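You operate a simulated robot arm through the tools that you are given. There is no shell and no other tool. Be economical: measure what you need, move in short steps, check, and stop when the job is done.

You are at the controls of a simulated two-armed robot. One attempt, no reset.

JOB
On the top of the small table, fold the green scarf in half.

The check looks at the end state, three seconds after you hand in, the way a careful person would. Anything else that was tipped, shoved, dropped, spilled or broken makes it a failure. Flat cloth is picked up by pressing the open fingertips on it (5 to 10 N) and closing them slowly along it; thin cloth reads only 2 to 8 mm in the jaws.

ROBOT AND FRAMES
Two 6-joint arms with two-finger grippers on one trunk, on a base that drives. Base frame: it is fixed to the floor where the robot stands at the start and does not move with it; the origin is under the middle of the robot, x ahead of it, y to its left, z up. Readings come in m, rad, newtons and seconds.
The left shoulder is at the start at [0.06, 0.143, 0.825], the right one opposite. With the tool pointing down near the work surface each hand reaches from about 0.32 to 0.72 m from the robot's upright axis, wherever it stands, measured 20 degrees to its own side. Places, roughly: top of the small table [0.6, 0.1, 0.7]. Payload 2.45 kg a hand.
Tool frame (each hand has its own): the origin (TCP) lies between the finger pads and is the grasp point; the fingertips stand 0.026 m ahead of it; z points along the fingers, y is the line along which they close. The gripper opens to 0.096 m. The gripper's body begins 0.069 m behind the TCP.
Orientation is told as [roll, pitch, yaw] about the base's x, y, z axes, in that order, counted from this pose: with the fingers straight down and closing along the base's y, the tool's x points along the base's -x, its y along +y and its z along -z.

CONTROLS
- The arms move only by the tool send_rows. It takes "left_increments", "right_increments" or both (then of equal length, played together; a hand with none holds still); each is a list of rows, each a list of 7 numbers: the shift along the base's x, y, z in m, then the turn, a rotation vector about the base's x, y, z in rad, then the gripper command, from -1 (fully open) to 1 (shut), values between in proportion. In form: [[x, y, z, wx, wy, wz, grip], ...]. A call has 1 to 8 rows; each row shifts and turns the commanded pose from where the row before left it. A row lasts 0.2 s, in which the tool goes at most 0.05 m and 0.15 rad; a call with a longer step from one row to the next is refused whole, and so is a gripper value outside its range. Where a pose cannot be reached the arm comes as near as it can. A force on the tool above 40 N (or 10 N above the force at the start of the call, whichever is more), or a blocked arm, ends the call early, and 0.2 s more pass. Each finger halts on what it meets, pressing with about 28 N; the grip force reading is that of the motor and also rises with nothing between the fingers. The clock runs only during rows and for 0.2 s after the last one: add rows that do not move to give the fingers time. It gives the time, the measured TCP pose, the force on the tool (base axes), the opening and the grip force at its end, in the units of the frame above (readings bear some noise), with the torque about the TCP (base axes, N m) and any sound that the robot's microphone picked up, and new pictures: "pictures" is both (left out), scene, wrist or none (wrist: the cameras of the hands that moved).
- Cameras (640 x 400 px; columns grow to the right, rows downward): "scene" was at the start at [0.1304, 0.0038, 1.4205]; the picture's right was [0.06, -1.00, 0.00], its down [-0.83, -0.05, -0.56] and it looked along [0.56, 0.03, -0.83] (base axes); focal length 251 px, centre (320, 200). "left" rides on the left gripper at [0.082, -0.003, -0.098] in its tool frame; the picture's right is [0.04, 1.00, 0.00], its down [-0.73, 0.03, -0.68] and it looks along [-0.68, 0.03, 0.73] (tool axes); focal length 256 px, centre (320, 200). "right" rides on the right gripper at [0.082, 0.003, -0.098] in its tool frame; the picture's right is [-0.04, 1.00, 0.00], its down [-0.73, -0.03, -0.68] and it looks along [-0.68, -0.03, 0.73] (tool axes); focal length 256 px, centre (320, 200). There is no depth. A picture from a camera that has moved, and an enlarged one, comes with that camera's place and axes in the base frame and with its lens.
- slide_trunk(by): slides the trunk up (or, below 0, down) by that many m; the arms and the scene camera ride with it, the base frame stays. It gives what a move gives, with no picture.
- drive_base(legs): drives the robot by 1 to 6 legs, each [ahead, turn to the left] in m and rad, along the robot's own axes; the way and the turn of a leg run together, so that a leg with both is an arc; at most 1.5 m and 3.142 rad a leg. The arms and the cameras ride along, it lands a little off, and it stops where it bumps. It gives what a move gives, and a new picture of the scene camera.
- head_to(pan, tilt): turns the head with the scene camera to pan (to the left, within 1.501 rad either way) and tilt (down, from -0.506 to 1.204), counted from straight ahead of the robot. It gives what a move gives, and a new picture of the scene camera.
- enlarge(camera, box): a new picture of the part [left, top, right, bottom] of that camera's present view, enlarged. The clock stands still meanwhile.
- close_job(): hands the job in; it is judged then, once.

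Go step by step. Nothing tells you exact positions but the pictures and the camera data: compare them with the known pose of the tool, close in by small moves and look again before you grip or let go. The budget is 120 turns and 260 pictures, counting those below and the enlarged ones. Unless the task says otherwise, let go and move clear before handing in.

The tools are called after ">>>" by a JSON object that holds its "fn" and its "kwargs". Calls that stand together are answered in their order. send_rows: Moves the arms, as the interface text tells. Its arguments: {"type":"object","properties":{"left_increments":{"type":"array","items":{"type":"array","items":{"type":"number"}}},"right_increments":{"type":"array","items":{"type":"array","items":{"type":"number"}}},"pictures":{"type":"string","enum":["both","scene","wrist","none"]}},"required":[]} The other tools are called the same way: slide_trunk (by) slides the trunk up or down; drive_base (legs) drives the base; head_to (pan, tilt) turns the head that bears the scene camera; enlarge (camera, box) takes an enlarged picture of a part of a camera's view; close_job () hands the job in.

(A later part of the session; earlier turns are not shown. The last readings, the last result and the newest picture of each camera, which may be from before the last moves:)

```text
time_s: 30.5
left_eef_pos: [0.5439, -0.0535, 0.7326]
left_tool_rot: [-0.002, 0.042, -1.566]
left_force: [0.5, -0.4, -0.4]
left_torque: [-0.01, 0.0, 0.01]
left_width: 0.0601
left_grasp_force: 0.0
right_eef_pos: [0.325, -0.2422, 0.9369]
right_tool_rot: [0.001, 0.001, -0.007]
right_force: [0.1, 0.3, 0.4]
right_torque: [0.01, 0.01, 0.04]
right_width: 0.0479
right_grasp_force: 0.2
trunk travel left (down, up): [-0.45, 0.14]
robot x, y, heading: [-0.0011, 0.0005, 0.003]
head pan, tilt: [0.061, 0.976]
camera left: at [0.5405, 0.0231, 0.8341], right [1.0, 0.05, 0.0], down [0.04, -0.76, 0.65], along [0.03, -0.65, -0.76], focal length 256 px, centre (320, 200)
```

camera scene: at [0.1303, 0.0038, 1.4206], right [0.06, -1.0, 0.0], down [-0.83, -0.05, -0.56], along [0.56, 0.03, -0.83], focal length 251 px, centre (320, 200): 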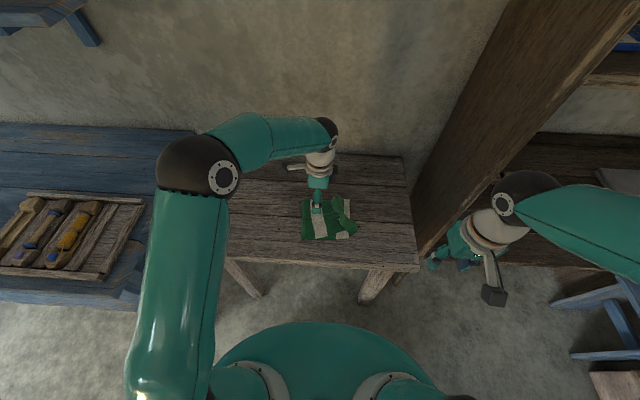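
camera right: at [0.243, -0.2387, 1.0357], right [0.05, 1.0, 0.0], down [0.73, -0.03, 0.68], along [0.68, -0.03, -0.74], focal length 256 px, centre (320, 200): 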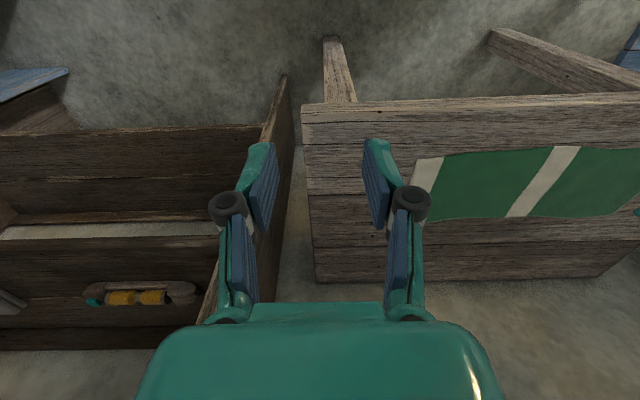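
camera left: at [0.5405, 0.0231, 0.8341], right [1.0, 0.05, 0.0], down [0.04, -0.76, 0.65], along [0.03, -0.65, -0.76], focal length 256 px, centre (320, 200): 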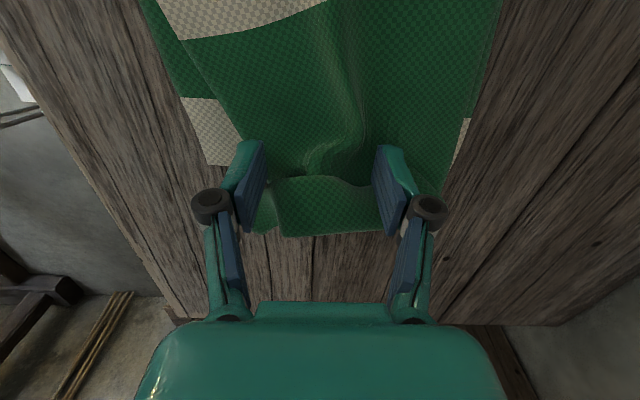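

The strip flipped over. I continue a little further, then lift and look.

>>> {"fn": "send_rows", "kwargs": {"left_increments": [[0, -0.018, 0, 0, 0, 0, -0.25], [0, -0.018, 0, 0, 0, 0, -0.25], [0, 0, 0, 0, 0, 0, -0.25], [0, -0.01, 0.03, 0, 0, 0, -0.25], [0, 0.03, 0.03, 0, 0, 0, -0.25], [0, 0.045, 0.02, 0, 0, 0, -0.25], [0, 0.045, 0.02, 0, 0, 0, -0.25]], "pictures": "wrist"}}

>>> {"fn": "enlarge", "kwargs": {"camera": "left", "box": [180, 60, 460, 235]}}

```text
time_s: 32.1
left_eef_pos: [0.5429, 0.0211, 0.8342]
left_tool_rot: [-0.003, 0.041, -1.565]
left_force: [0.6, 0.6, 0.1]
left_torque: [-0.05, -0.03, 0.0]
left_width: 0.0598
left_grasp_force: 0.2
right_eef_pos: [0.325, -0.2431, 0.9367]
right_tool_rot: [-0.001, -0.001, -0.007]
right_force: [-1.1, 0.2, 0.6]
right_torque: [0.02, 0.01, 0.02]
right_width: 0.0479
right_grasp_force: 0.1
trunk travel left (down, up): [-0.45, 0.14]
robot x, y, heading: [-0.0001, 0.0026, 0.002]
head pan, tilt: [0.061, 0.976]
camera left: at [0.5393, 0.0982, 0.9355], right [1.0, 0.05, 0.0], down [0.04, -0.76, 0.65], along [0.03, -0.65, -0.76], focal length 256 px, centre (320, 200)
```

left: 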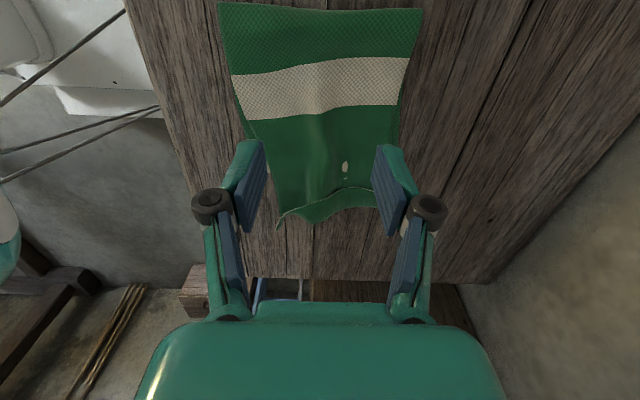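

```text
2.29 times, centred on (320, 148) of left
camera zoom: at [0.5393, 0.0982, 0.9355], right [1.0, 0.05, 0.0], down [0.04, -0.76, 0.65], along [0.03, -0.65, -0.76], focal length 585 px, centre (320, 320)
```

zoom: 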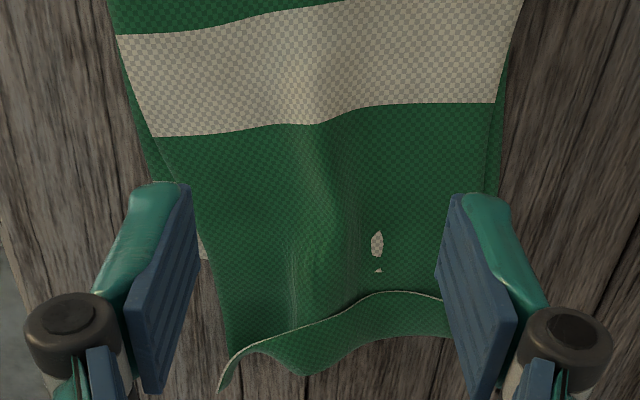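

>>> {"fn": "send_rows", "kwargs": {"left_increments": [[0, 0.045, 0.01, 0, 0, 0, -0.25], [0, 0.045, 0.01, 0, 0, 0, -0.25], [0, 0.045, 0, 0, 0, 0, -0.25], [0, 0.045, 0, 0, 0, 0, -0.25]], "pictures": "none"}}

>>> {"fn": "enlarge", "kwargs": {"camera": "scene", "box": [290, 185, 370, 245]}}

```text
time_s: 33.1
left_eef_pos: [0.5454, 0.2007, 0.852]
left_tool_rot: [-0.001, 0.041, -1.565]
left_force: [-0.3, 0.6, 0.4]
left_torque: [-0.02, -0.05, -0.01]
left_width: 0.06
left_grasp_force: 0.0
right_eef_pos: [0.3254, -0.2427, 0.9371]
right_tool_rot: [-0.002, 0.003, -0.008]
right_force: [-0.1, -0.5, -0.4]
right_torque: [0.02, -0.02, -0.01]
right_width: 0.0478
right_grasp_force: 0.1
trunk travel left (down, up): [-0.45, 0.14]
robot x, y, heading: [0.0016, -0.0021, -0.005]
head pan, tilt: [0.061, 0.976]
```

```text
6.67 times, centred on (330, 215) of scene
camera zoom: at [0.1302, 0.0045, 1.4205], right [0.06, -1.0, 0.0], down [-0.83, -0.05, -0.56], along [0.56, 0.03, -0.83], focal length 1675 px, centre (253, 100)
```

zoom: 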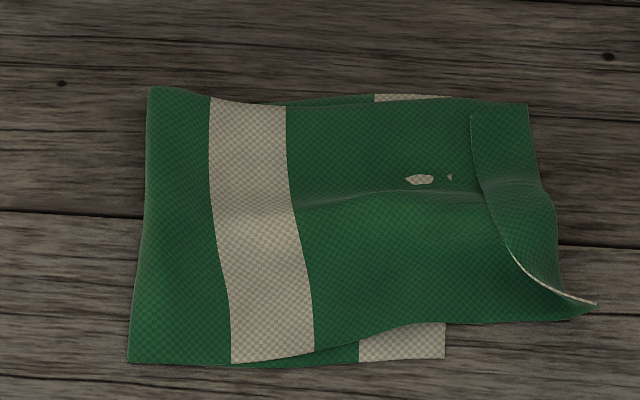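

The top end now overhangs the bottom end by about 6 cm, with a curled flap. I sweep further right to lay the flap out flat before re-gripping it.

>>> {"fn": "send_rows", "kwargs": {"left_increments": [[0, -0.05, -0.01, 0, 0, 0, -0.25], [0, -0.05, -0.01, 0, 0, 0, -0.25], [0, -0.05, -0.015, 0, 0, 0, -0.4], [0, -0.05, -0.015, 0, 0, 0, -0.4], [0, -0.04, -0.03, 0, 0, 0, -0.4], [0, -0.01, -0.035, 0, 0, 0, -0.4], [0, 0, -0.005, 0, 0, 0, -0.4]], "pictures": "none"}}

>>> {"fn": "send_rows", "kwargs": {"left_increments": [[0, -0.018, 0, 0, 0, 0, -0.4], [0, -0.018, 0, 0, 0, 0, -0.4], [0, -0.018, -0.001, 0, 0, 0, -0.4], [0, -0.018, -0.001, 0, 0, 0, -0.4], [0, -0.018, 0, 0, 0, 0, -0.4], [0, -0.01, 0, 0, 0, 0, -0.4], [0, 0, 0, 0, 0, 0, -0.4]], "pictures": "wrist"}}

```text
refused: row 1 steps farther than a row can; nothing moved
```

```text
time_s: 34.7
left_eef_pos: [0.544, 0.1008, 0.8497]
left_tool_rot: [-0.001, 0.043, -1.566]
left_force: [-0.4, -0.1, 0.8]
left_torque: [-0.02, 0.04, 0.0]
left_width: 0.0671
left_grasp_force: 0.0
right_eef_pos: [0.3256, -0.2433, 0.9378]
right_tool_rot: [-0.002, 0.003, -0.007]
right_force: [1.2, 0.3, -0.8]
right_torque: [0.01, -0.01, 0.01]
right_width: 0.0481
right_grasp_force: 0.2
trunk travel left (down, up): [-0.45, 0.14]
robot x, y, heading: [-0.0006, -0.0022, -0.002]
head pan, tilt: [0.061, 0.976]
camera left: at [0.54, 0.177, 0.9512], right [1.0, 0.05, 0.0], down [0.04, -0.76, 0.65], along [0.03, -0.65, -0.76], focal length 256 px, centre (320, 200)
```

left: 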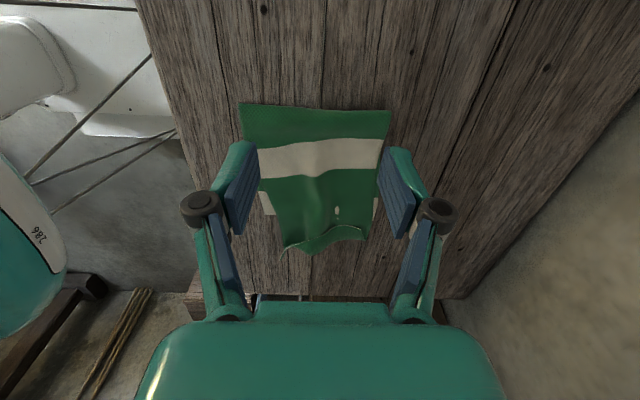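

The first call was refused for step length, and the second only moved harmlessly in the air. I redo the approach.

>>> {"fn": "send_rows", "kwargs": {"left_increments": [[0, -0.04, -0.02, 0, 0, 0, -0.4], [0, -0.04, -0.02, 0, 0, 0, -0.4], [0, -0.04, -0.02, 0, 0, 0, -0.4], [0, -0.03, -0.025, 0, 0, 0, -0.4], [0, -0.005, -0.025, 0, 0, 0, -0.4], [0, 0, -0.007, 0, 0, 0, -0.4], [0, 0, 0, 0, 0, 0, -0.4]], "pictures": "none"}}

```text
time_s: 36.3
left_eef_pos: [0.5436, -0.0549, 0.7326]
left_tool_rot: [-0.002, 0.041, -1.566]
left_force: [1.1, 0.2, -0.2]
left_torque: [0.0, 0.01, -0.02]
left_width: 0.0672
left_grasp_force: 0.1
right_eef_pos: [0.3254, -0.2425, 0.938]
right_tool_rot: [0.001, 0.002, -0.006]
right_force: [0.4, 0.3, 0.2]
right_torque: [0.01, 0.01, -0.01]
right_width: 0.0479
right_grasp_force: 0.1
trunk travel left (down, up): [-0.45, 0.14]
robot x, y, heading: [0.0008, 0.0005, 0.004]
head pan, tilt: [0.061, 0.976]
```

>>> {"fn": "send_rows", "kwargs": {"left_increments": [[0, -0.018, 0, 0, 0, 0, -0.4], [0, -0.018, 0, 0, 0, 0, -0.4], [0, -0.018, -0.001, 0, 0, 0, -0.4], [0, -0.018, -0.001, 0, 0, 0, -0.4], [0, -0.018, -0.001, 0, 0, 0, -0.4], [0, 0, 0, 0, 0, 0, -0.4]], "pictures": "wrist"}}

```text
time_s: 37.9
left_eef_pos: [0.5675, -0.1155, 0.7351]
left_tool_rot: [0.002, 0.024, -1.497]
left_force: [-0.1, -0.2, -1.0]
left_torque: [0.02, 0.01, 0.01]
left_width: 0.0672
left_grasp_force: 0.1
right_eef_pos: [0.3266, -0.2428, 0.9339]
right_tool_rot: [0.0, 0.001, -0.006]
right_force: [0.2, 0.0, -0.4]
right_torque: [0.03, 0.03, 0.03]
right_width: 0.048
right_grasp_force: 0.1
trunk travel left (down, up): [-0.45, 0.14]
robot x, y, heading: [0.0004, -0.0002, 0.004]
head pan, tilt: [0.061, 0.976]
stopped in row 6 (left hand): the arm was blocked; the commanded pose is now the measured one
camera left: at [0.5575, -0.0373, 0.8348], right [0.99, 0.11, 0.0], down [0.08, -0.75, 0.66], along [0.07, -0.66, -0.75], focal length 256 px, centre (320, 200)
```

left: 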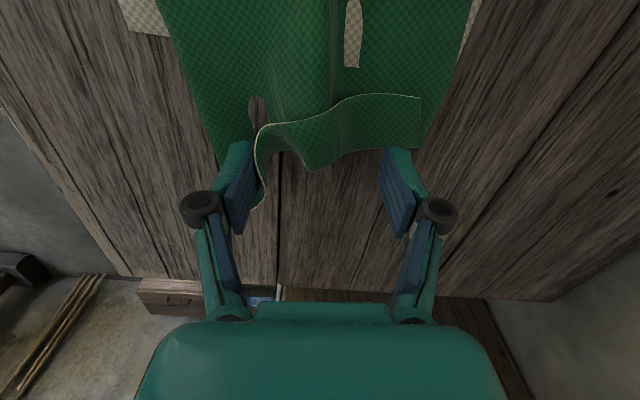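

The left arm is at its limit here, but the free end edge is now standing up, which makes it easy to pinch. I retract the left hand and bring in the right one.

>>> {"fn": "send_rows", "kwargs": {"left_increments": [[0, 0.004, 0.03, 0, 0, 0, -0.4], [-0.004, 0.01, 0.045, 0, 0, 0, -0.4], [-0.004, 0.045, 0.02, 0, 0, 0, -0.4], [-0.004, 0.045, 0.02, 0, 0, 0, -0.4], [-0.004, 0.048, 0, 0, 0, 0, -0.4], [-0.004, 0.048, 0, 0, 0, 0, -0.4], [0, 0.048, 0, 0, 0, 0, -0.4], [0, 0.048, 0, 0, 0, 0, -0.4]], "right_increments": [[0, 0, 0, 0, 0, 0, 0], [0, 0, 0, 0, 0, 0, 0], [0.02, 0, 0, 0, 0, 0, 0], [0.03, 0.01, 0, 0, 0, 0, 0], [0.03, 0.02, -0.01, 0, 0, 0, 0], [0.03, 0.02, -0.02, 0, 0, 0, 0], [0.03, 0.02, -0.02, 0, 0, 0, 0], [0, 0, 0, 0, 0, 0, 0]], "pictures": "both"}}

>>> {"fn": "enlarge", "kwargs": {"camera": "scene", "box": [290, 185, 370, 245]}}

```text
time_s: 39.7
left_eef_pos: [0.5427, 0.1774, 0.8496]
left_tool_rot: [-0.001, 0.026, -1.507]
left_force: [-0.5, 0.3, -0.2]
left_torque: [-0.03, -0.04, -0.02]
left_width: 0.0672
left_grasp_force: 0.0
right_eef_pos: [0.4668, -0.172, 0.89]
right_tool_rot: [0.002, 0.0, -0.008]
right_force: [-1.1, -0.2, -0.8]
right_torque: [-0.02, -0.01, 0.01]
right_width: 0.0479
right_grasp_force: 0.1
trunk travel left (down, up): [-0.45, 0.14]
robot x, y, heading: [0.0047, -0.0, 0.001]
head pan, tilt: [0.061, 0.976]
camera scene: at [0.1297, 0.0044, 1.4206], right [0.06, -1.0, 0.0], down [-0.83, -0.05, -0.56], along [0.56, 0.03, -0.83], focal length 251 px, centre (320, 200)
camera right: at [0.3832, -0.1669, 0.9885], right [0.05, 1.0, 0.0], down [0.73, -0.03, 0.68], along [0.68, -0.03, -0.73], focal length 256 px, centre (320, 200)
camera left: at [0.5343, 0.256, 0.9501], right [0.99, 0.11, 0.0], down [0.08, -0.75, 0.66], along [0.07, -0.66, -0.75], focal length 256 px, centre (320, 200)
```

scene: 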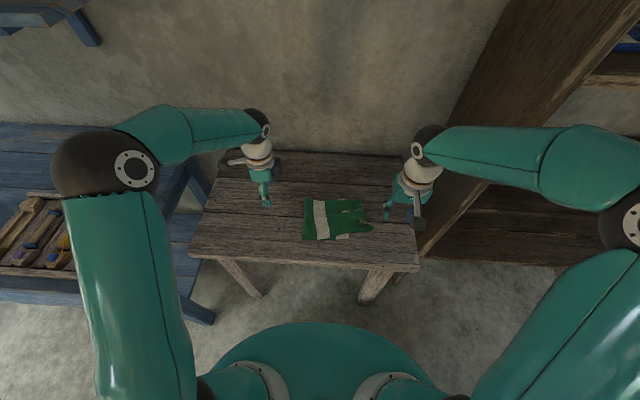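
right: 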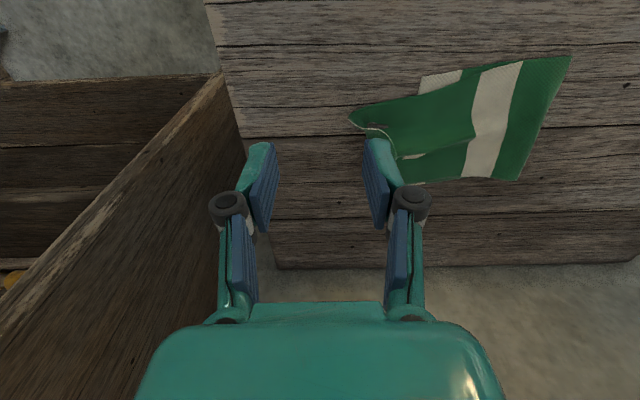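
left: 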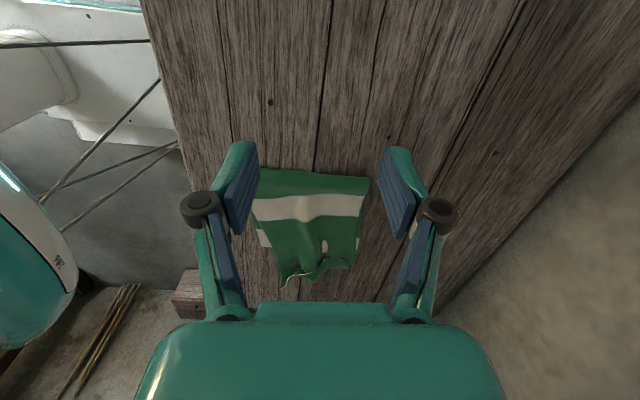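

```text
6.67 times, centred on (330, 215) of scene
camera zoom: at [0.1297, 0.0044, 1.4206], right [0.06, -1.0, 0.0], down [-0.83, -0.05, -0.56], along [0.56, 0.03, -0.83], focal length 1675 px, centre (253, 100)
```

zoom: 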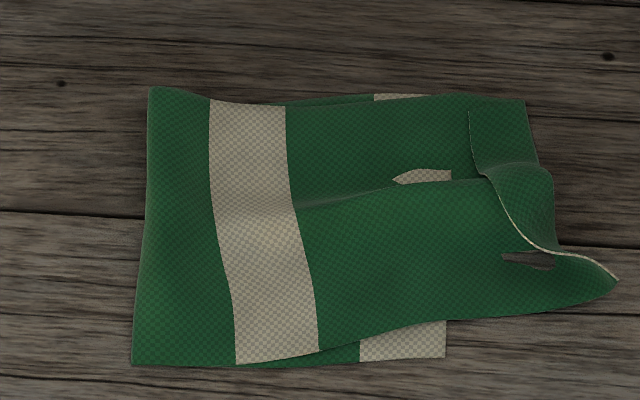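

>>> {"fn": "send_rows", "kwargs": {"right_increments": [[0.015, 0.013, -0.015, 0, 0, 0, -0.04], [0.015, 0.013, -0.015, 0, 0, 0, -0.04], [0.015, 0.013, -0.02, 0, 0, 0, -0.04], [0.015, 0.014, -0.03, 0, 0, 0, -0.04], [0.016, 0.014, -0.025, 0, 0, 0, -0.04], [0, 0, 0, 0, 0, 0, -0.04]], "pictures": "wrist"}}

>>> {"fn": "enlarge", "kwargs": {"camera": "left", "box": [220, 150, 420, 300]}}

```text
time_s: 41.1
left_eef_pos: [0.5437, 0.1776, 0.8497]
left_tool_rot: [-0.001, 0.026, -1.505]
left_force: [-0.6, 0.1, -0.1]
left_torque: [-0.03, -0.04, 0.02]
left_width: 0.0671
left_grasp_force: 0.0
right_eef_pos: [0.5417, -0.1047, 0.781]
right_tool_rot: [-0.001, -0.001, -0.008]
right_force: [-0.4, -0.1, -0.4]
right_torque: [-0.02, 0.03, 0.01]
right_width: 0.0497
right_grasp_force: 0.1
trunk travel left (down, up): [-0.45, 0.14]
robot x, y, heading: [0.001, -0.0036, 0.001]
head pan, tilt: [0.061, 0.976]
camera right: at [0.4599, -0.1014, 0.8802], right [0.05, 1.0, 0.0], down [0.73, -0.03, 0.68], along [0.68, -0.03, -0.73], focal length 256 px, centre (320, 200)
```

right: 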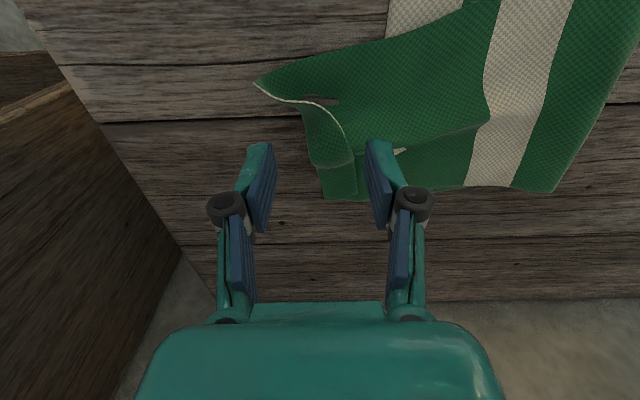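

```text
2.67 times, centred on (320, 225) of left
camera zoom: at [0.5348, 0.255, 0.95], right [0.99, 0.11, 0.0], down [0.08, -0.75, 0.66], along [0.07, -0.66, -0.75], focal length 683 px, centre (320, 133)
```

zoom: 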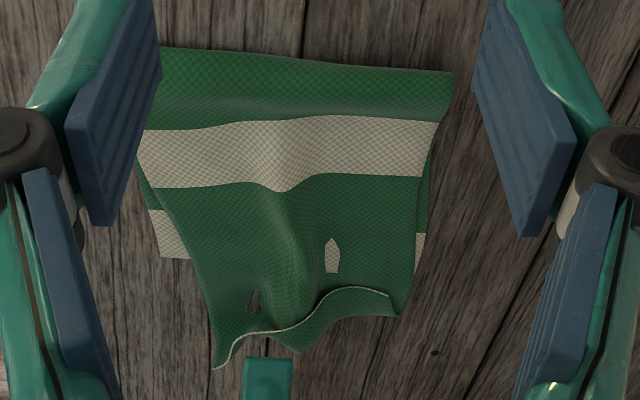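

The fingers straddle the standing flap well, so I descend.

>>> {"fn": "send_rows", "kwargs": {"right_increments": [[0, 0, -0.02, 0, 0, 0, -0.04], [0, 0, -0.02, 0, 0, 0, -0.04], [0, 0, -0.01, 0, 0, 0, -0.04], [0, 0, -0.002, 0, 0, 0, -0.04], [0, 0, 0, 0, 0, 0, -0.04]], "pictures": "wrist"}}

```text
time_s: 42.3
left_eef_pos: [0.5445, 0.1771, 0.8488]
left_tool_rot: [-0.001, 0.026, -1.507]
left_force: [-0.2, 0.7, -0.2]
left_torque: [0.03, -0.02, 0.01]
left_width: 0.0674
left_grasp_force: 0.1
right_eef_pos: [0.5425, -0.1061, 0.73]
right_tool_rot: [0.001, 0.002, -0.007]
right_force: [0.8, 1.0, 0.1]
right_torque: [-0.02, 0.01, 0.0]
right_width: 0.0501
right_grasp_force: 0.0
trunk travel left (down, up): [-0.45, 0.14]
robot x, y, heading: [-0.0051, -0.0019, 0.001]
head pan, tilt: [0.061, 0.976]
camera right: at [0.4601, -0.1015, 0.8295], right [0.05, 1.0, 0.0], down [0.73, -0.03, 0.68], along [0.68, -0.03, -0.74], focal length 256 px, centre (320, 200)
```

right: 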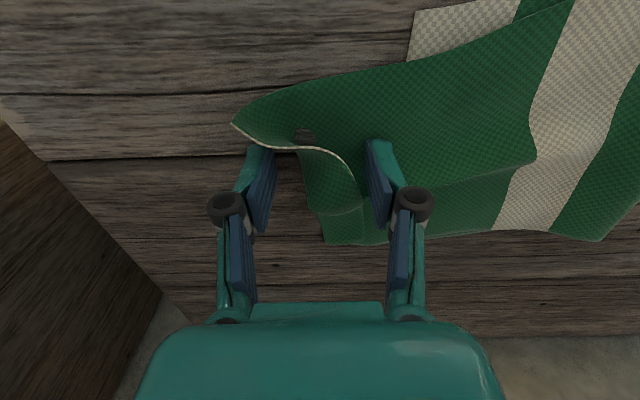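

>>> {"fn": "send_rows", "kwargs": {"right_increments": [[0, 0, 0, 0, 0, 0, 0.15], [0, 0, 0, 0, 0, 0, 0.35], [0, 0, 0, 0, 0, 0, 0.55], [0, 0, 0, 0, 0, 0, 0.75], [0, 0, 0, 0, 0, 0, 1], [0, 0, 0, 0, 0, 0, 1]], "pictures": "wrist"}}

>>> {"fn": "enlarge", "kwargs": {"camera": "left", "box": [220, 150, 420, 300]}}

```text
time_s: 43.7
left_eef_pos: [0.543, 0.1774, 0.8493]
left_tool_rot: [-0.002, 0.026, -1.505]
left_force: [0.0, 0.4, -0.3]
left_torque: [0.0, -0.01, -0.02]
left_width: 0.0675
left_grasp_force: 0.1
right_eef_pos: [0.542, -0.1071, 0.7306]
right_tool_rot: [-0.001, 0.001, -0.006]
right_force: [0.0, 0.0, -0.3]
right_torque: [-0.03, 0.04, -0.03]
right_width: 0.0041
right_grasp_force: 35.0
trunk travel left (down, up): [-0.45, 0.14]
robot x, y, heading: [0.001, -0.0021, -0.002]
head pan, tilt: [0.061, 0.976]
camera right: at [0.4601, -0.1015, 0.8297], right [0.05, 1.0, 0.0], down [0.73, -0.03, 0.68], along [0.68, -0.03, -0.73], focal length 256 px, centre (320, 200)
```

right: 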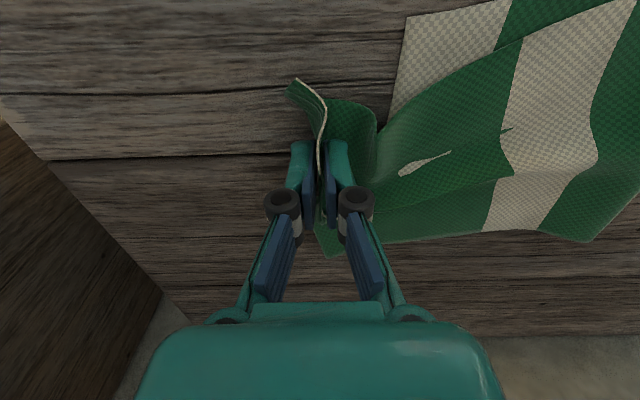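

```text
2.67 times, centred on (320, 225) of left
camera zoom: at [0.5351, 0.2551, 0.9498], right [0.99, 0.11, 0.0], down [0.08, -0.75, 0.66], along [0.07, -0.66, -0.75], focal length 683 px, centre (320, 133)
```

zoom: 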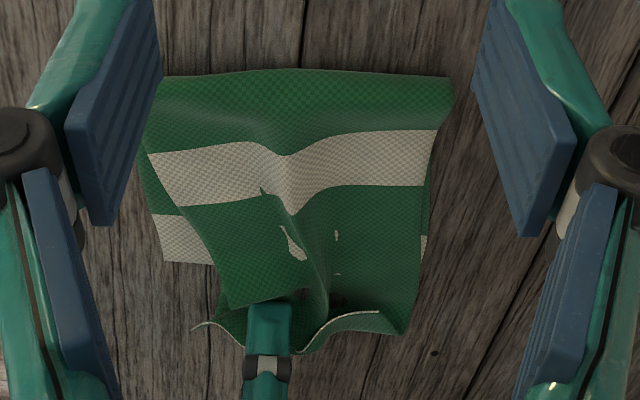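

The end edge itself is pinched upright (4 mm). I lift it back left to unroll the fold, tilting the right hand, and clear the left hand.

>>> {"fn": "send_rows", "kwargs": {"right_increments": [[0, 0.0, 0.02, 0.04, 0, 0, 1], [0, 0.015, 0.02, 0.08, 0, 0, 1], [0, 0.025, 0.02, 0.08, 0, 0, 1], [0, 0.025, 0.015, 0.08, 0, 0, 1], [0, 0.025, 0.01, 0.08, 0, 0, 1], [0, 0.025, 0.01, 0.08, 0, 0, 1], [0, 0, 0, 0, 0, 0, 1]], "left_increments": [[0, 0.025, 0, 0, 0, 0, -0.4], [0, 0.025, 0, 0, 0, 0, -0.4], [0, 0.025, 0, 0, 0, 0, -0.4], [0, 0.025, 0, 0, 0, 0, -0.4], [0, 0.025, 0, 0, 0, 0, -0.4], [0, 0.02, 0, 0, 0, 0, -0.4], [0, 0, 0, 0, 0, 0, -0.4]], "pictures": "both"}}

>>> {"fn": "enlarge", "kwargs": {"camera": "scene", "box": [260, 165, 420, 265]}}

```text
time_s: 45.3
left_eef_pos: [0.5436, 0.3208, 0.85]
left_tool_rot: [-0.001, 0.027, -1.507]
left_force: [-0.7, -0.5, 0.9]
left_torque: [0.01, 0.01, -0.01]
left_width: 0.0672
left_grasp_force: 0.0
right_eef_pos: [0.542, 0.0093, 0.8247]
right_tool_rot: [0.443, 0.004, -0.007]
right_force: [-0.4, 0.4, 0.7]
right_torque: [-0.07, 0.03, 0.01]
right_width: 0.0039
right_grasp_force: 25.5
trunk travel left (down, up): [-0.45, 0.14]
robot x, y, heading: [-0.0004, -0.0, 0.001]
head pan, tilt: [0.061, 0.976]
camera scene: at [0.1307, 0.0036, 1.4205], right [0.06, -1.0, 0.0], down [-0.83, -0.05, -0.56], along [0.56, 0.03, -0.83], focal length 251 px, centre (320, 200)
camera right: at [0.4605, -0.0275, 0.9167], right [0.05, 0.9, 0.43], down [0.73, -0.32, 0.6], along [0.68, 0.28, -0.68], focal length 256 px, centre (320, 200)
camera left: at [0.535, 0.3993, 0.9508], right [0.99, 0.11, 0.0], down [0.08, -0.75, 0.66], along [0.07, -0.66, -0.75], focal length 256 px, centre (320, 200)
```

scene: 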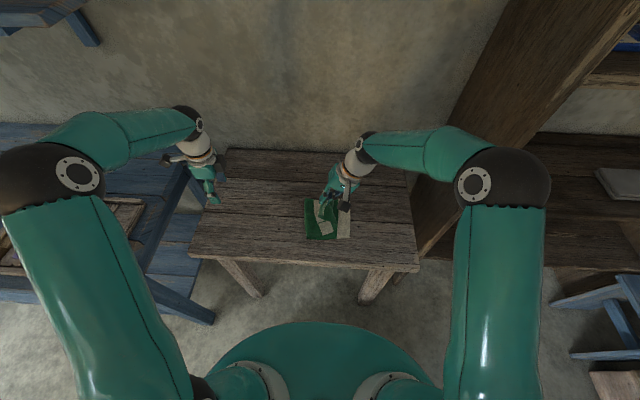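
right: 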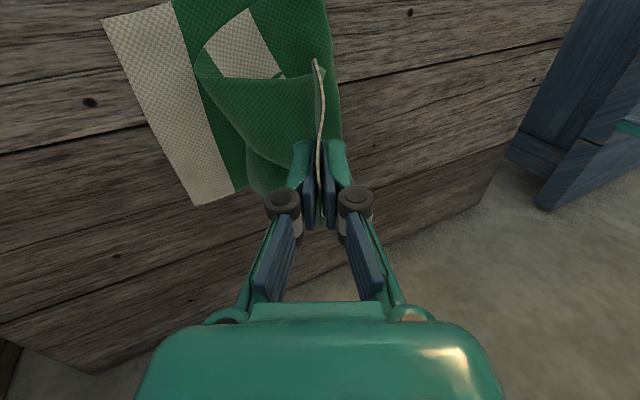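
left: 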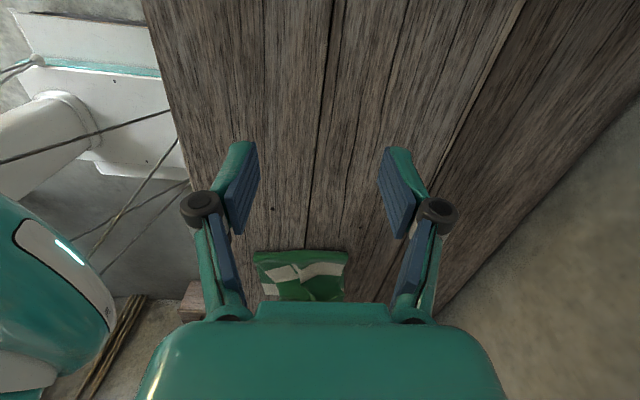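

```text
4.00 times, centred on (340, 215) of scene
camera zoom: at [0.1307, 0.0036, 1.4205], right [0.06, -1.0, 0.0], down [-0.83, -0.05, -0.56], along [0.56, 0.03, -0.83], focal length 1005 px, centre (240, 140)
```

zoom: 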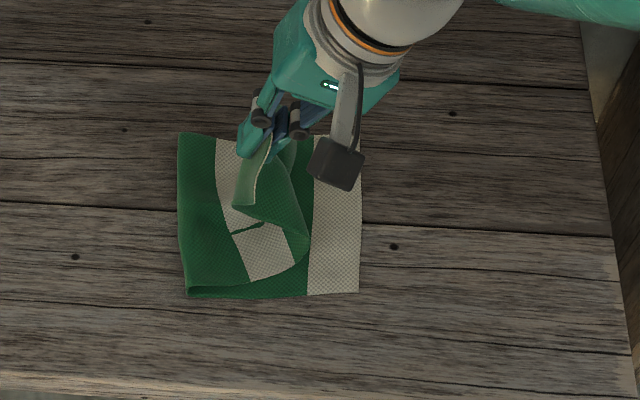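

The fold needs to unroll further left, to y≈0.125, so I carry the end further left.

>>> {"fn": "send_rows", "kwargs": {"right_increments": [[0, 0.025, 0.005, 0, 0, 0, 1], [0, 0.025, 0.005, 0, 0, 0, 1], [0, 0.025, 0, 0, 0, 0, 1], [0, 0.025, 0, 0, 0, 0, 1], [0, 0.025, 0, 0, 0, 0, 1], [0, 0.025, -0.005, 0, 0, 0, 1], [0, 0, 0, 0, 0, 0, 1]], "pictures": "wrist"}}

>>> {"fn": "enlarge", "kwargs": {"camera": "scene", "box": [260, 165, 420, 265]}}

```text
time_s: 46.9
left_eef_pos: [0.5437, 0.3217, 0.8512]
left_tool_rot: [-0.002, 0.026, -1.507]
left_force: [-0.4, 0.3, 0.9]
left_torque: [0.01, 0.0, 0.01]
left_width: 0.0672
left_grasp_force: 0.1
right_eef_pos: [0.5431, 0.1592, 0.8296]
right_tool_rot: [0.44, 0.003, -0.007]
right_force: [1.0, 0.0, 0.7]
right_torque: [0.02, 0.0, -0.03]
right_width: 0.001
right_grasp_force: 24.2
trunk travel left (down, up): [-0.45, 0.14]
robot x, y, heading: [-0.0006, 0.0004, -0.004]
head pan, tilt: [0.061, 0.976]
camera right: at [0.4599, 0.1225, 0.9212], right [0.05, 0.9, 0.43], down [0.73, -0.32, 0.6], along [0.68, 0.28, -0.68], focal length 256 px, centre (320, 200)
```

right: 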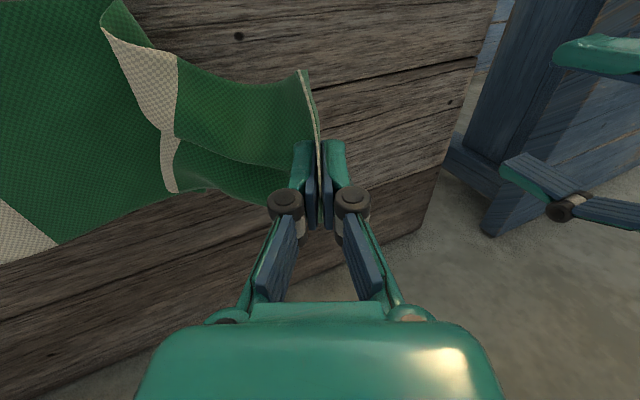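

```text
4.00 times, centred on (340, 215) of scene
camera zoom: at [0.1306, 0.0036, 1.4205], right [0.06, -1.0, 0.0], down [-0.83, -0.05, -0.56], along [0.56, 0.03, -0.83], focal length 1005 px, centre (240, 140)
```

zoom: 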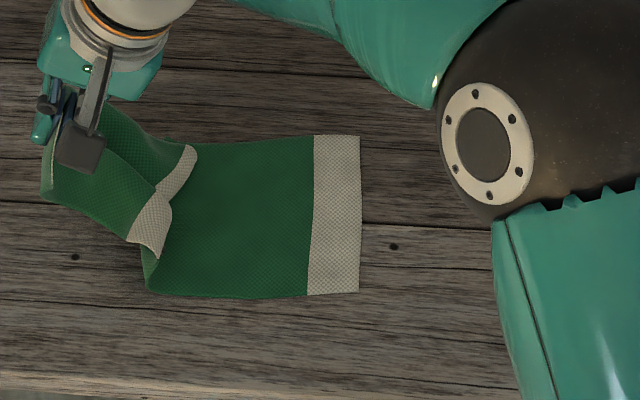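

The fold unrolled nicely and the end edge is squarely in the jaws. I now carry it back right inside the fold radius, with about 0.8 rad tilt to stay clear of the shelf panel.

>>> {"fn": "send_rows", "kwargs": {"right_increments": [[0.001, -0.025, 0.004, 0.03, 0, 0, 1], [0.001, -0.025, 0.003, 0.03, 0, 0, 1], [0.001, -0.025, 0, 0.04, 0, 0, 1], [0.001, -0.025, -0.004, 0.04, 0, 0, 1], [0.001, -0.025, -0.008, 0.04, 0, 0, 1], [0.001, -0.025, -0.012, 0.04, 0, 0, 1], [0, 0, 0, 0, 0, 0, 1]], "pictures": "wrist"}}

>>> {"fn": "enlarge", "kwargs": {"camera": "scene", "box": [260, 165, 420, 265]}}

```text
time_s: 48.5
left_eef_pos: [0.5444, 0.3225, 0.8504]
left_tool_rot: [-0.001, 0.027, -1.503]
left_force: [0.3, -0.2, 0.2]
left_torque: [0.0, 0.04, -0.01]
left_width: 0.0673
left_grasp_force: 0.0
right_eef_pos: [0.5479, 0.0092, 0.8122]
right_tool_rot: [0.66, 0.004, -0.005]
right_force: [0.5, 0.7, -1.2]
right_torque: [-0.02, 0.02, 0.01]
right_width: 0.0042
right_grasp_force: 35.4
trunk travel left (down, up): [-0.45, 0.14]
robot x, y, heading: [-0.0014, 0.0009, -0.002]
head pan, tilt: [0.061, 0.976]
camera right: at [0.4648, -0.0481, 0.8939], right [0.05, 0.79, 0.61], down [0.73, -0.44, 0.51], along [0.68, 0.43, -0.6], focal length 256 px, centre (320, 200)
```

right: 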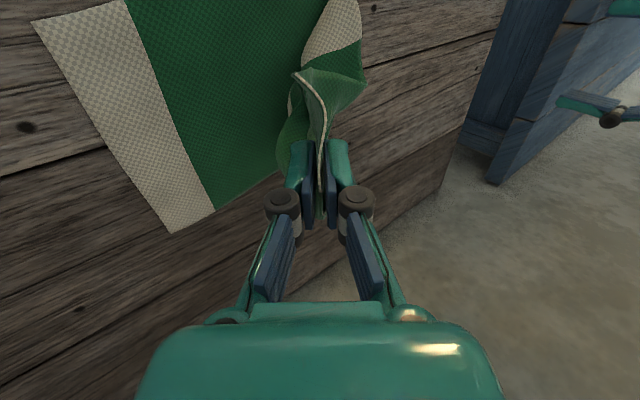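

```text
4.00 times, centred on (340, 215) of scene
camera zoom: at [0.1306, 0.0039, 1.4205], right [0.06, -1.0, 0.0], down [-0.83, -0.05, -0.56], along [0.56, 0.03, -0.83], focal length 1005 px, centre (240, 140)
```

zoom: 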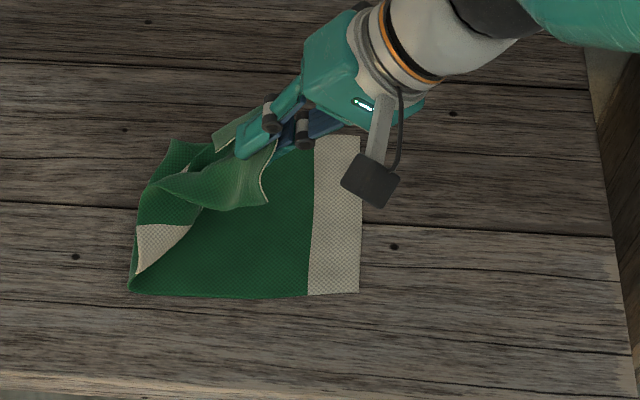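

>>> {"fn": "send_rows", "kwargs": {"right_increments": [[0.001, -0.02, -0.014, 0.04, 0, 0, 1], [0.001, -0.018, -0.015, 0.04, 0, 0, 1], [0, -0.015, -0.015, 0.04, 0, 0, 1], [0, -0.012, -0.015, 0.02, 0, 0, 1], [0, -0.008, -0.012, 0, 0, 0, 1], [0, 0, 0, 0, 0, 0, 1]], "pictures": "wrist"}}

>>> {"fn": "enlarge", "kwargs": {"camera": "scene", "box": [260, 165, 420, 265]}}

>>> {"fn": "enlarge", "kwargs": {"camera": "left", "box": [220, 200, 420, 325]}}

```text
time_s: 49.9
left_eef_pos: [0.5442, 0.3226, 0.8496]
left_tool_rot: [-0.003, 0.026, -1.504]
left_force: [0.2, 0.0, -0.4]
left_torque: [-0.02, 0.0, -0.02]
left_width: 0.0674
left_grasp_force: 0.1
right_eef_pos: [0.5483, -0.0635, 0.7423]
right_tool_rot: [0.8, 0.005, -0.005]
right_force: [1.0, -0.8, 2.2]
right_torque: [-0.02, 0.06, 0.0]
right_width: 0.0018
right_grasp_force: 31.1
trunk travel left (down, up): [-0.45, 0.14]
robot x, y, heading: [-0.002, 0.0028, 0.001]
head pan, tilt: [0.061, 0.976]
camera right: at [0.4665, -0.1308, 0.8135], right [0.05, 0.7, 0.72], down [0.73, -0.51, 0.45], along [0.68, 0.51, -0.53], focal length 256 px, centre (320, 200)
```

right: 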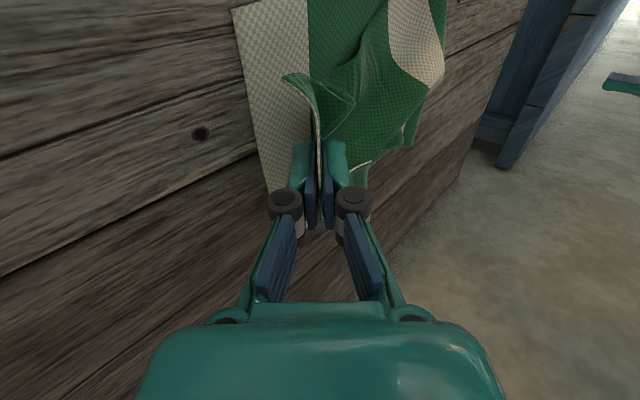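

```text
4.00 times, centred on (340, 215) of scene
camera zoom: at [0.1307, 0.0038, 1.4205], right [0.06, -1.0, 0.0], down [-0.83, -0.05, -0.56], along [0.56, 0.03, -0.83], focal length 1005 px, centre (240, 140)
```

zoom: 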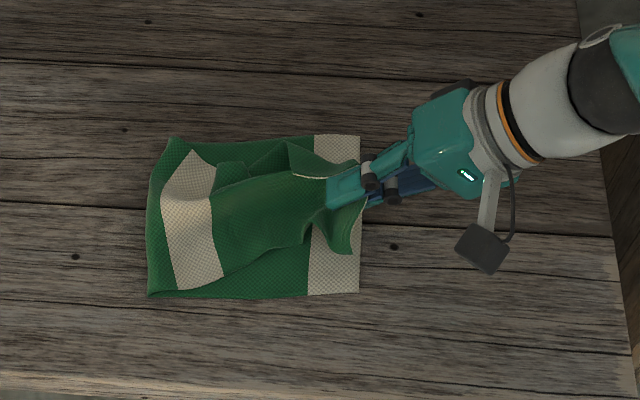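

```text
3.20 times, centred on (320, 262) of left
camera zoom: at [0.535, 0.3992, 0.9507], right [0.99, 0.11, 0.0], down [0.08, -0.75, 0.66], along [0.07, -0.66, -0.75], focal length 819 px, centre (320, 0)
```

zoom: 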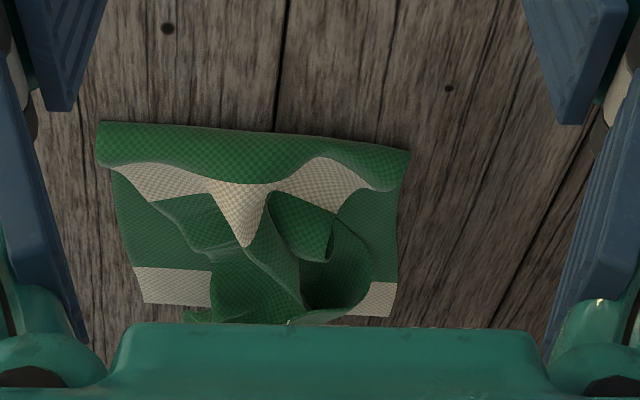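

The edge is over the bottom end. I release gently and back out along the fingers.

>>> {"fn": "send_rows", "kwargs": {"right_increments": [[0, 0, 0, 0, 0, 0, 0.85], [0, 0, 0.003, 0, 0, 0, 0.75], [0, 0, 0.002, 0, 0, 0, 0.65], [0, -0.01, 0.005, 0, 0, 0, 0.6], [0, -0.018, 0.018, 0, 0, 0, 0.6], [0, -0.018, 0.018, 0, 0, 0, 0.6], [0, -0.01, 0.03, -0.1, 0, 0, 0.6], [0, -0.01, 0.03, -0.1, 0, 0, 0.6]], "pictures": "none"}}

>>> {"fn": "enlarge", "kwargs": {"camera": "scene", "box": [280, 180, 380, 245]}}

>>> {"fn": "enlarge", "kwargs": {"camera": "left", "box": [220, 200, 420, 325]}}

```text
time_s: 51.7
left_eef_pos: [0.5443, 0.3223, 0.8502]
left_tool_rot: [-0.001, 0.027, -1.503]
left_force: [0.9, 0.3, -0.4]
left_torque: [0.05, -0.01, -0.04]
left_width: 0.0672
left_grasp_force: 0.1
right_eef_pos: [0.5506, -0.1315, 0.8501]
right_tool_rot: [0.599, 0.004, -0.005]
right_force: [-0.4, -0.3, 0.0]
right_torque: [-0.02, 0.01, 0.0]
right_width: 0.0193
right_grasp_force: 0.1
trunk travel left (down, up): [-0.45, 0.14]
robot x, y, heading: [-0.002, 0.0019, 0.001]
head pan, tilt: [0.061, 0.976]
```

```text
6.15 times, centred on (330, 212) of scene
camera zoom: at [0.1303, 0.004, 1.4205], right [0.06, -1.0, 0.0], down [-0.83, -0.05, -0.56], along [0.56, 0.03, -0.83], focal length 1546 px, centre (258, 123)
```

zoom: 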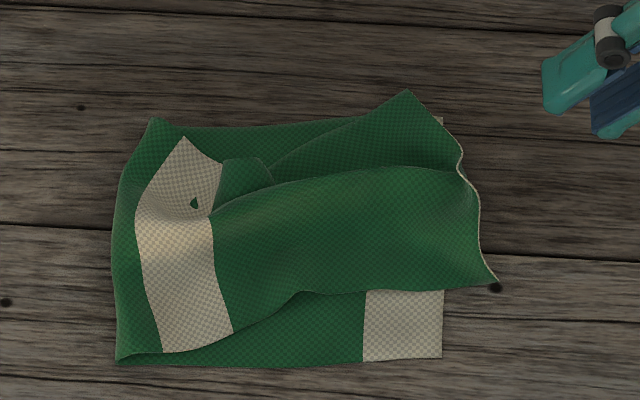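

```text
3.20 times, centred on (320, 262) of left
camera zoom: at [0.5348, 0.3993, 0.9508], right [0.99, 0.11, 0.0], down [0.08, -0.75, 0.66], along [0.07, -0.66, -0.75], focal length 819 px, centre (320, 0)
```

zoom: 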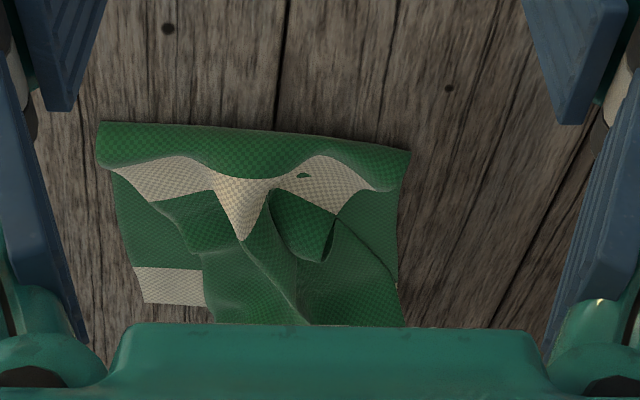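

Much better: no flap remains. The near corner of the top layer is about 4 cm too far back and 3 cm too far right. I'll press it lightly where it overhangs bare table and drag it into place with the right fingertips.

>>> {"fn": "send_rows", "kwargs": {"right_increments": [[-0.004, 0.01, 0, -0.12, 0, 0, 0.75], [-0.004, 0.01, 0, -0.12, 0, 0, 0.75], [-0.004, 0.01, -0.02, -0.12, 0, 0, 0.75], [-0.003, 0.01, -0.03, -0.12, 0, 0, 0.75], [0, 0.004, -0.03, -0.12, 0, 0, 0.75], [0, 0, -0.02, 0, 0, 0, 0.75], [0, 0, 0, 0, 0, 0, 0.75]], "pictures": "wrist"}}

```text
time_s: 53.3
left_eef_pos: [0.5433, 0.321, 0.8502]
left_tool_rot: [-0.002, 0.025, -1.504]
left_force: [0.0, 0.6, -0.4]
left_torque: [-0.01, 0.0, -0.01]
left_width: 0.0671
left_grasp_force: 0.0
right_eef_pos: [0.537, -0.0864, 0.7472]
right_tool_rot: [-0.001, 0.002, -0.008]
right_force: [-0.4, -0.5, 0.7]
right_torque: [0.01, 0.0, -0.01]
right_width: 0.0121
right_grasp_force: 0.2
trunk travel left (down, up): [-0.45, 0.14]
robot x, y, heading: [-0.001, -0.0009, -0.001]
head pan, tilt: [0.061, 0.976]
camera right: at [0.4539, -0.0819, 0.8468], right [0.05, 1.0, 0.0], down [0.73, -0.03, 0.68], along [0.68, -0.03, -0.73], focal length 256 px, centre (320, 200)
```

right: 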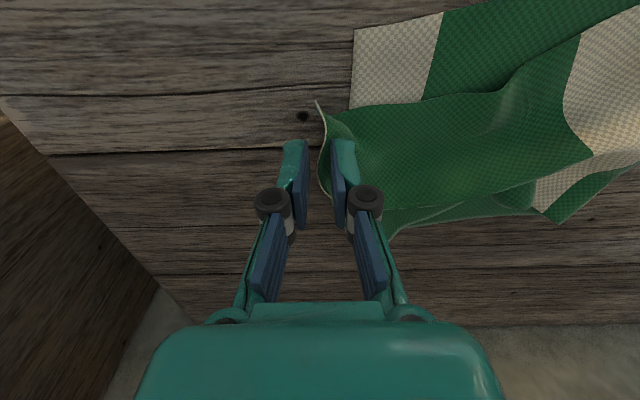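

The edge is curled upright right between the fingers, so I pinch it near the corner instead.

>>> {"fn": "send_rows", "kwargs": {"right_increments": [[-0.006, 0, 0.005, 0, 0, 0, 0.25], [-0.006, 0, 0, 0, 0, 0, 0.25], [0, 0, -0.008, 0, 0, 0, 0.25], [0, 0, -0.009, 0, 0, 0, 0.25], [0, 0, -0.005, 0, 0, 0, 0.25], [0, 0, 0, 0, 0, 0, 0.25]], "pictures": "wrist"}}

```text
time_s: 54.7
left_eef_pos: [0.5433, 0.3222, 0.8503]
left_tool_rot: [-0.002, 0.026, -1.504]
left_force: [-0.4, -0.1, 0.2]
left_torque: [-0.02, 0.01, 0.02]
left_width: 0.0673
left_grasp_force: 0.1
right_eef_pos: [0.5221, -0.0854, 0.7309]
right_tool_rot: [0.0, 0.002, -0.006]
right_force: [0.2, 0.3, 0.5]
right_torque: [0.02, 0.0, 0.04]
right_width: 0.0361
right_grasp_force: 0.2
trunk travel left (down, up): [-0.45, 0.14]
robot x, y, heading: [0.001, -0.003, 0.001]
head pan, tilt: [0.061, 0.976]
camera right: at [0.4402, -0.0809, 0.8304], right [0.05, 1.0, 0.0], down [0.73, -0.03, 0.68], along [0.68, -0.03, -0.74], focal length 256 px, centre (320, 200)
```

right: 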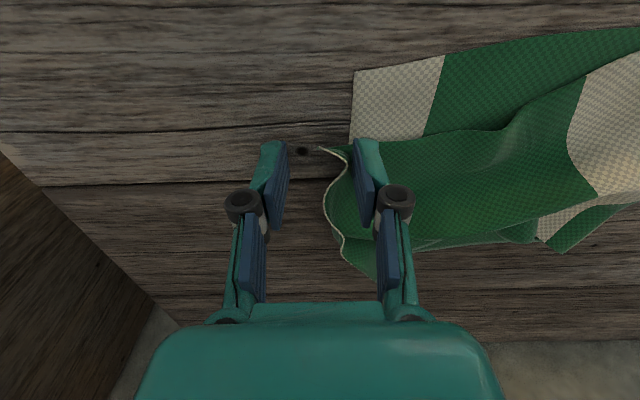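

>>> {"fn": "send_rows", "kwargs": {"right_increments": [[0.003, 0, -0.001, 0, 0, 0, 0.4], [0, 0, 0, 0, 0, 0, 0.55], [0, 0, 0, 0, 0, 0, 0.7], [0, 0, 0, 0, 0, 0, 0.85], [0, 0, 0, 0, 0, 0, 1], [0, 0, 0, 0, 0, 0, 1]], "pictures": "wrist"}}

```text
time_s: 56.1
left_eef_pos: [0.5438, 0.3205, 0.8514]
left_tool_rot: [-0.001, 0.026, -1.503]
left_force: [-1.0, -1.0, 0.1]
left_torque: [0.0, 0.01, 0.03]
left_width: 0.0669
left_grasp_force: 0.0
right_eef_pos: [0.5254, -0.0861, 0.7294]
right_tool_rot: [-0.001, 0.002, -0.007]
right_force: [1.5, -1.1, -0.3]
right_torque: [-0.03, -0.03, 0.0]
right_width: 0.0049
right_grasp_force: 29.3
trunk travel left (down, up): [-0.45, 0.14]
robot x, y, heading: [-0.0025, 0.0024, -0.001]
head pan, tilt: [0.061, 0.976]
camera right: at [0.4431, -0.081, 0.8295], right [0.05, 1.0, 0.0], down [0.73, -0.03, 0.68], along [0.68, -0.03, -0.74], focal length 256 px, centre (320, 200)
```

right: 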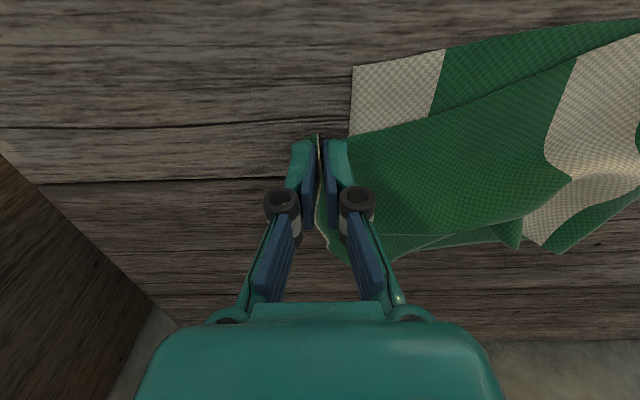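

The corner is held. I lift slightly, tilt, and place it over the bottom layer's near-right corner.

>>> {"fn": "send_rows", "kwargs": {"right_increments": [[0, 0, 0.02, 0.1, 0, 0, 1], [-0.01, 0.004, 0.01, 0.12, 0, 0, 1], [-0.01, 0.006, 0.0, 0.12, 0, 0, 1], [-0.01, 0.006, -0.005, 0.12, 0, 0, 1], [-0.01, 0.006, -0.008, 0.12, 0, 0, 1], [-0.002, 0.0, -0.008, 0.1, 0, 0, 1], [0, 0, 0, 0, 0, 0, 1]], "pictures": "wrist"}}

>>> {"fn": "enlarge", "kwargs": {"camera": "scene", "box": [280, 180, 380, 245]}}

```text
time_s: 57.7
left_eef_pos: [0.5429, 0.3213, 0.8515]
left_tool_rot: [-0.001, 0.028, -1.504]
left_force: [0.6, -0.5, 0.2]
left_torque: [-0.01, 0.03, 0.02]
left_width: 0.0673
left_grasp_force: 0.1
right_eef_pos: [0.485, -0.0647, 0.7398]
right_tool_rot: [0.681, 0.005, -0.003]
right_force: [-4.1, 2.2, 0.5]
right_torque: [0.14, -0.08, -0.01]
right_width: 0.0008
right_grasp_force: 23.7
trunk travel left (down, up): [-0.45, 0.14]
robot x, y, heading: [-0.0014, 0.0022, 0.001]
head pan, tilt: [0.061, 0.976]
camera right: at [0.4008, -0.1227, 0.8198], right [0.05, 0.78, 0.63], down [0.73, -0.45, 0.51], along [0.68, 0.44, -0.59], focal length 256 px, centre (320, 200)
```

right: 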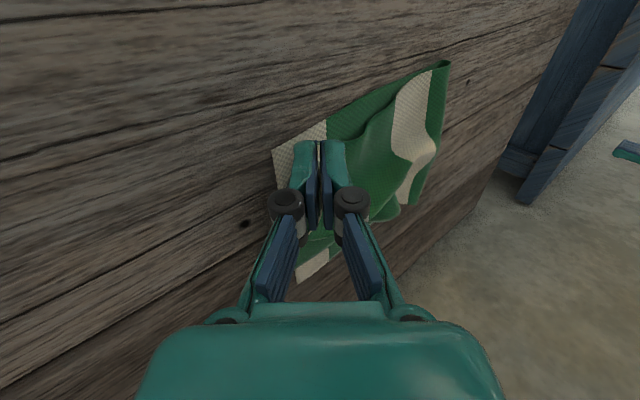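

```text
6.15 times, centred on (330, 212) of scene
camera zoom: at [0.1306, 0.0037, 1.4205], right [0.06, -1.0, 0.0], down [-0.83, -0.05, -0.56], along [0.56, 0.03, -0.83], focal length 1546 px, centre (258, 123)
```

zoom: 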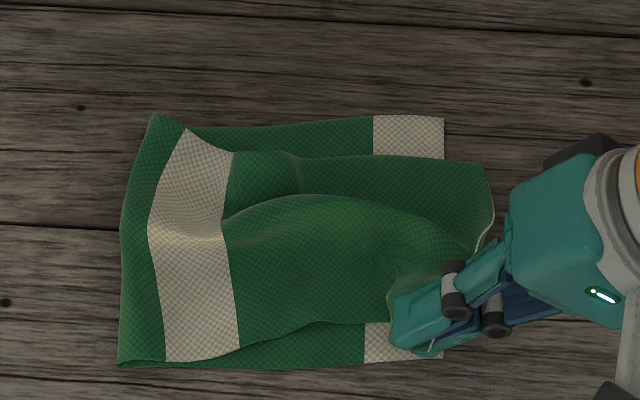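

>>> {"fn": "send_rows", "kwargs": {"right_increments": [[-0.003, 0, -0.003, 0, 0, 0, 0.9], [0, 0, 0, 0, 0, 0, 0.8], [0, 0, 0.003, 0, 0, 0, 0.7], [0, -0.01, 0.005, 0, 0, 0, 0.65], [0, -0.018, 0.018, 0, 0, 0, 0.65], [0, -0.018, 0.018, 0, 0, 0, 0.65], [0, -0.01, 0.03, -0.1, 0, 0, 0.65], [0.01, -0.02, 0.03, -0.1, 0, 0, 0.65]], "pictures": "wrist"}}

>>> {"fn": "enlarge", "kwargs": {"camera": "scene", "box": [280, 180, 380, 245]}}

```text
time_s: 59.5
left_eef_pos: [0.5436, 0.3218, 0.8505]
left_tool_rot: [-0.002, 0.027, -1.504]
left_force: [0.4, 0.0, -1.2]
left_torque: [0.01, 0.0, -0.01]
left_width: 0.0672
left_grasp_force: 0.0
right_eef_pos: [0.4888, -0.1399, 0.8414]
right_tool_rot: [0.477, 0.005, -0.003]
right_force: [-0.3, -0.4, 0.1]
right_torque: [0.02, 0.0, 0.02]
right_width: 0.0166
right_grasp_force: 0.0
trunk travel left (down, up): [-0.45, 0.14]
robot x, y, heading: [0.0024, -0.0015, 0.0]
head pan, tilt: [0.061, 0.976]
camera right: at [0.4067, -0.1808, 0.9312], right [0.05, 0.89, 0.46], down [0.73, -0.34, 0.59], along [0.68, 0.31, -0.67], focal length 256 px, centre (320, 200)
```

right: 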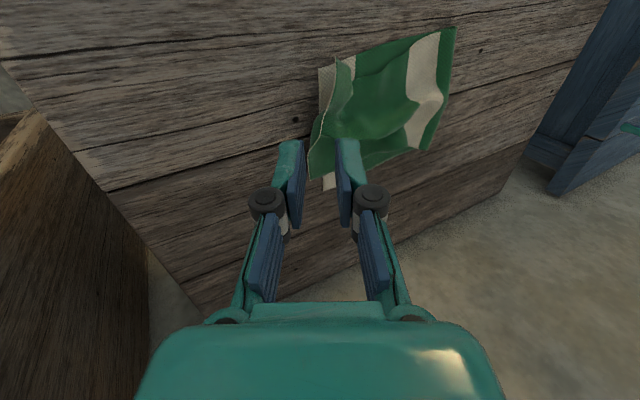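

```text
6.15 times, centred on (330, 212) of scene
camera zoom: at [0.1305, 0.0039, 1.4205], right [0.06, -1.0, 0.0], down [-0.83, -0.05, -0.56], along [0.56, 0.03, -0.83], focal length 1546 px, centre (258, 123)
```

zoom: 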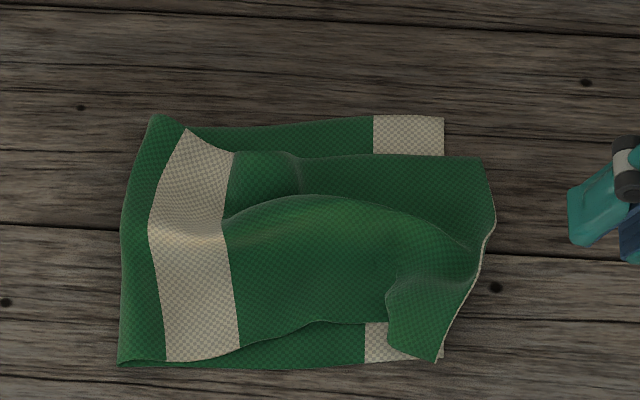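

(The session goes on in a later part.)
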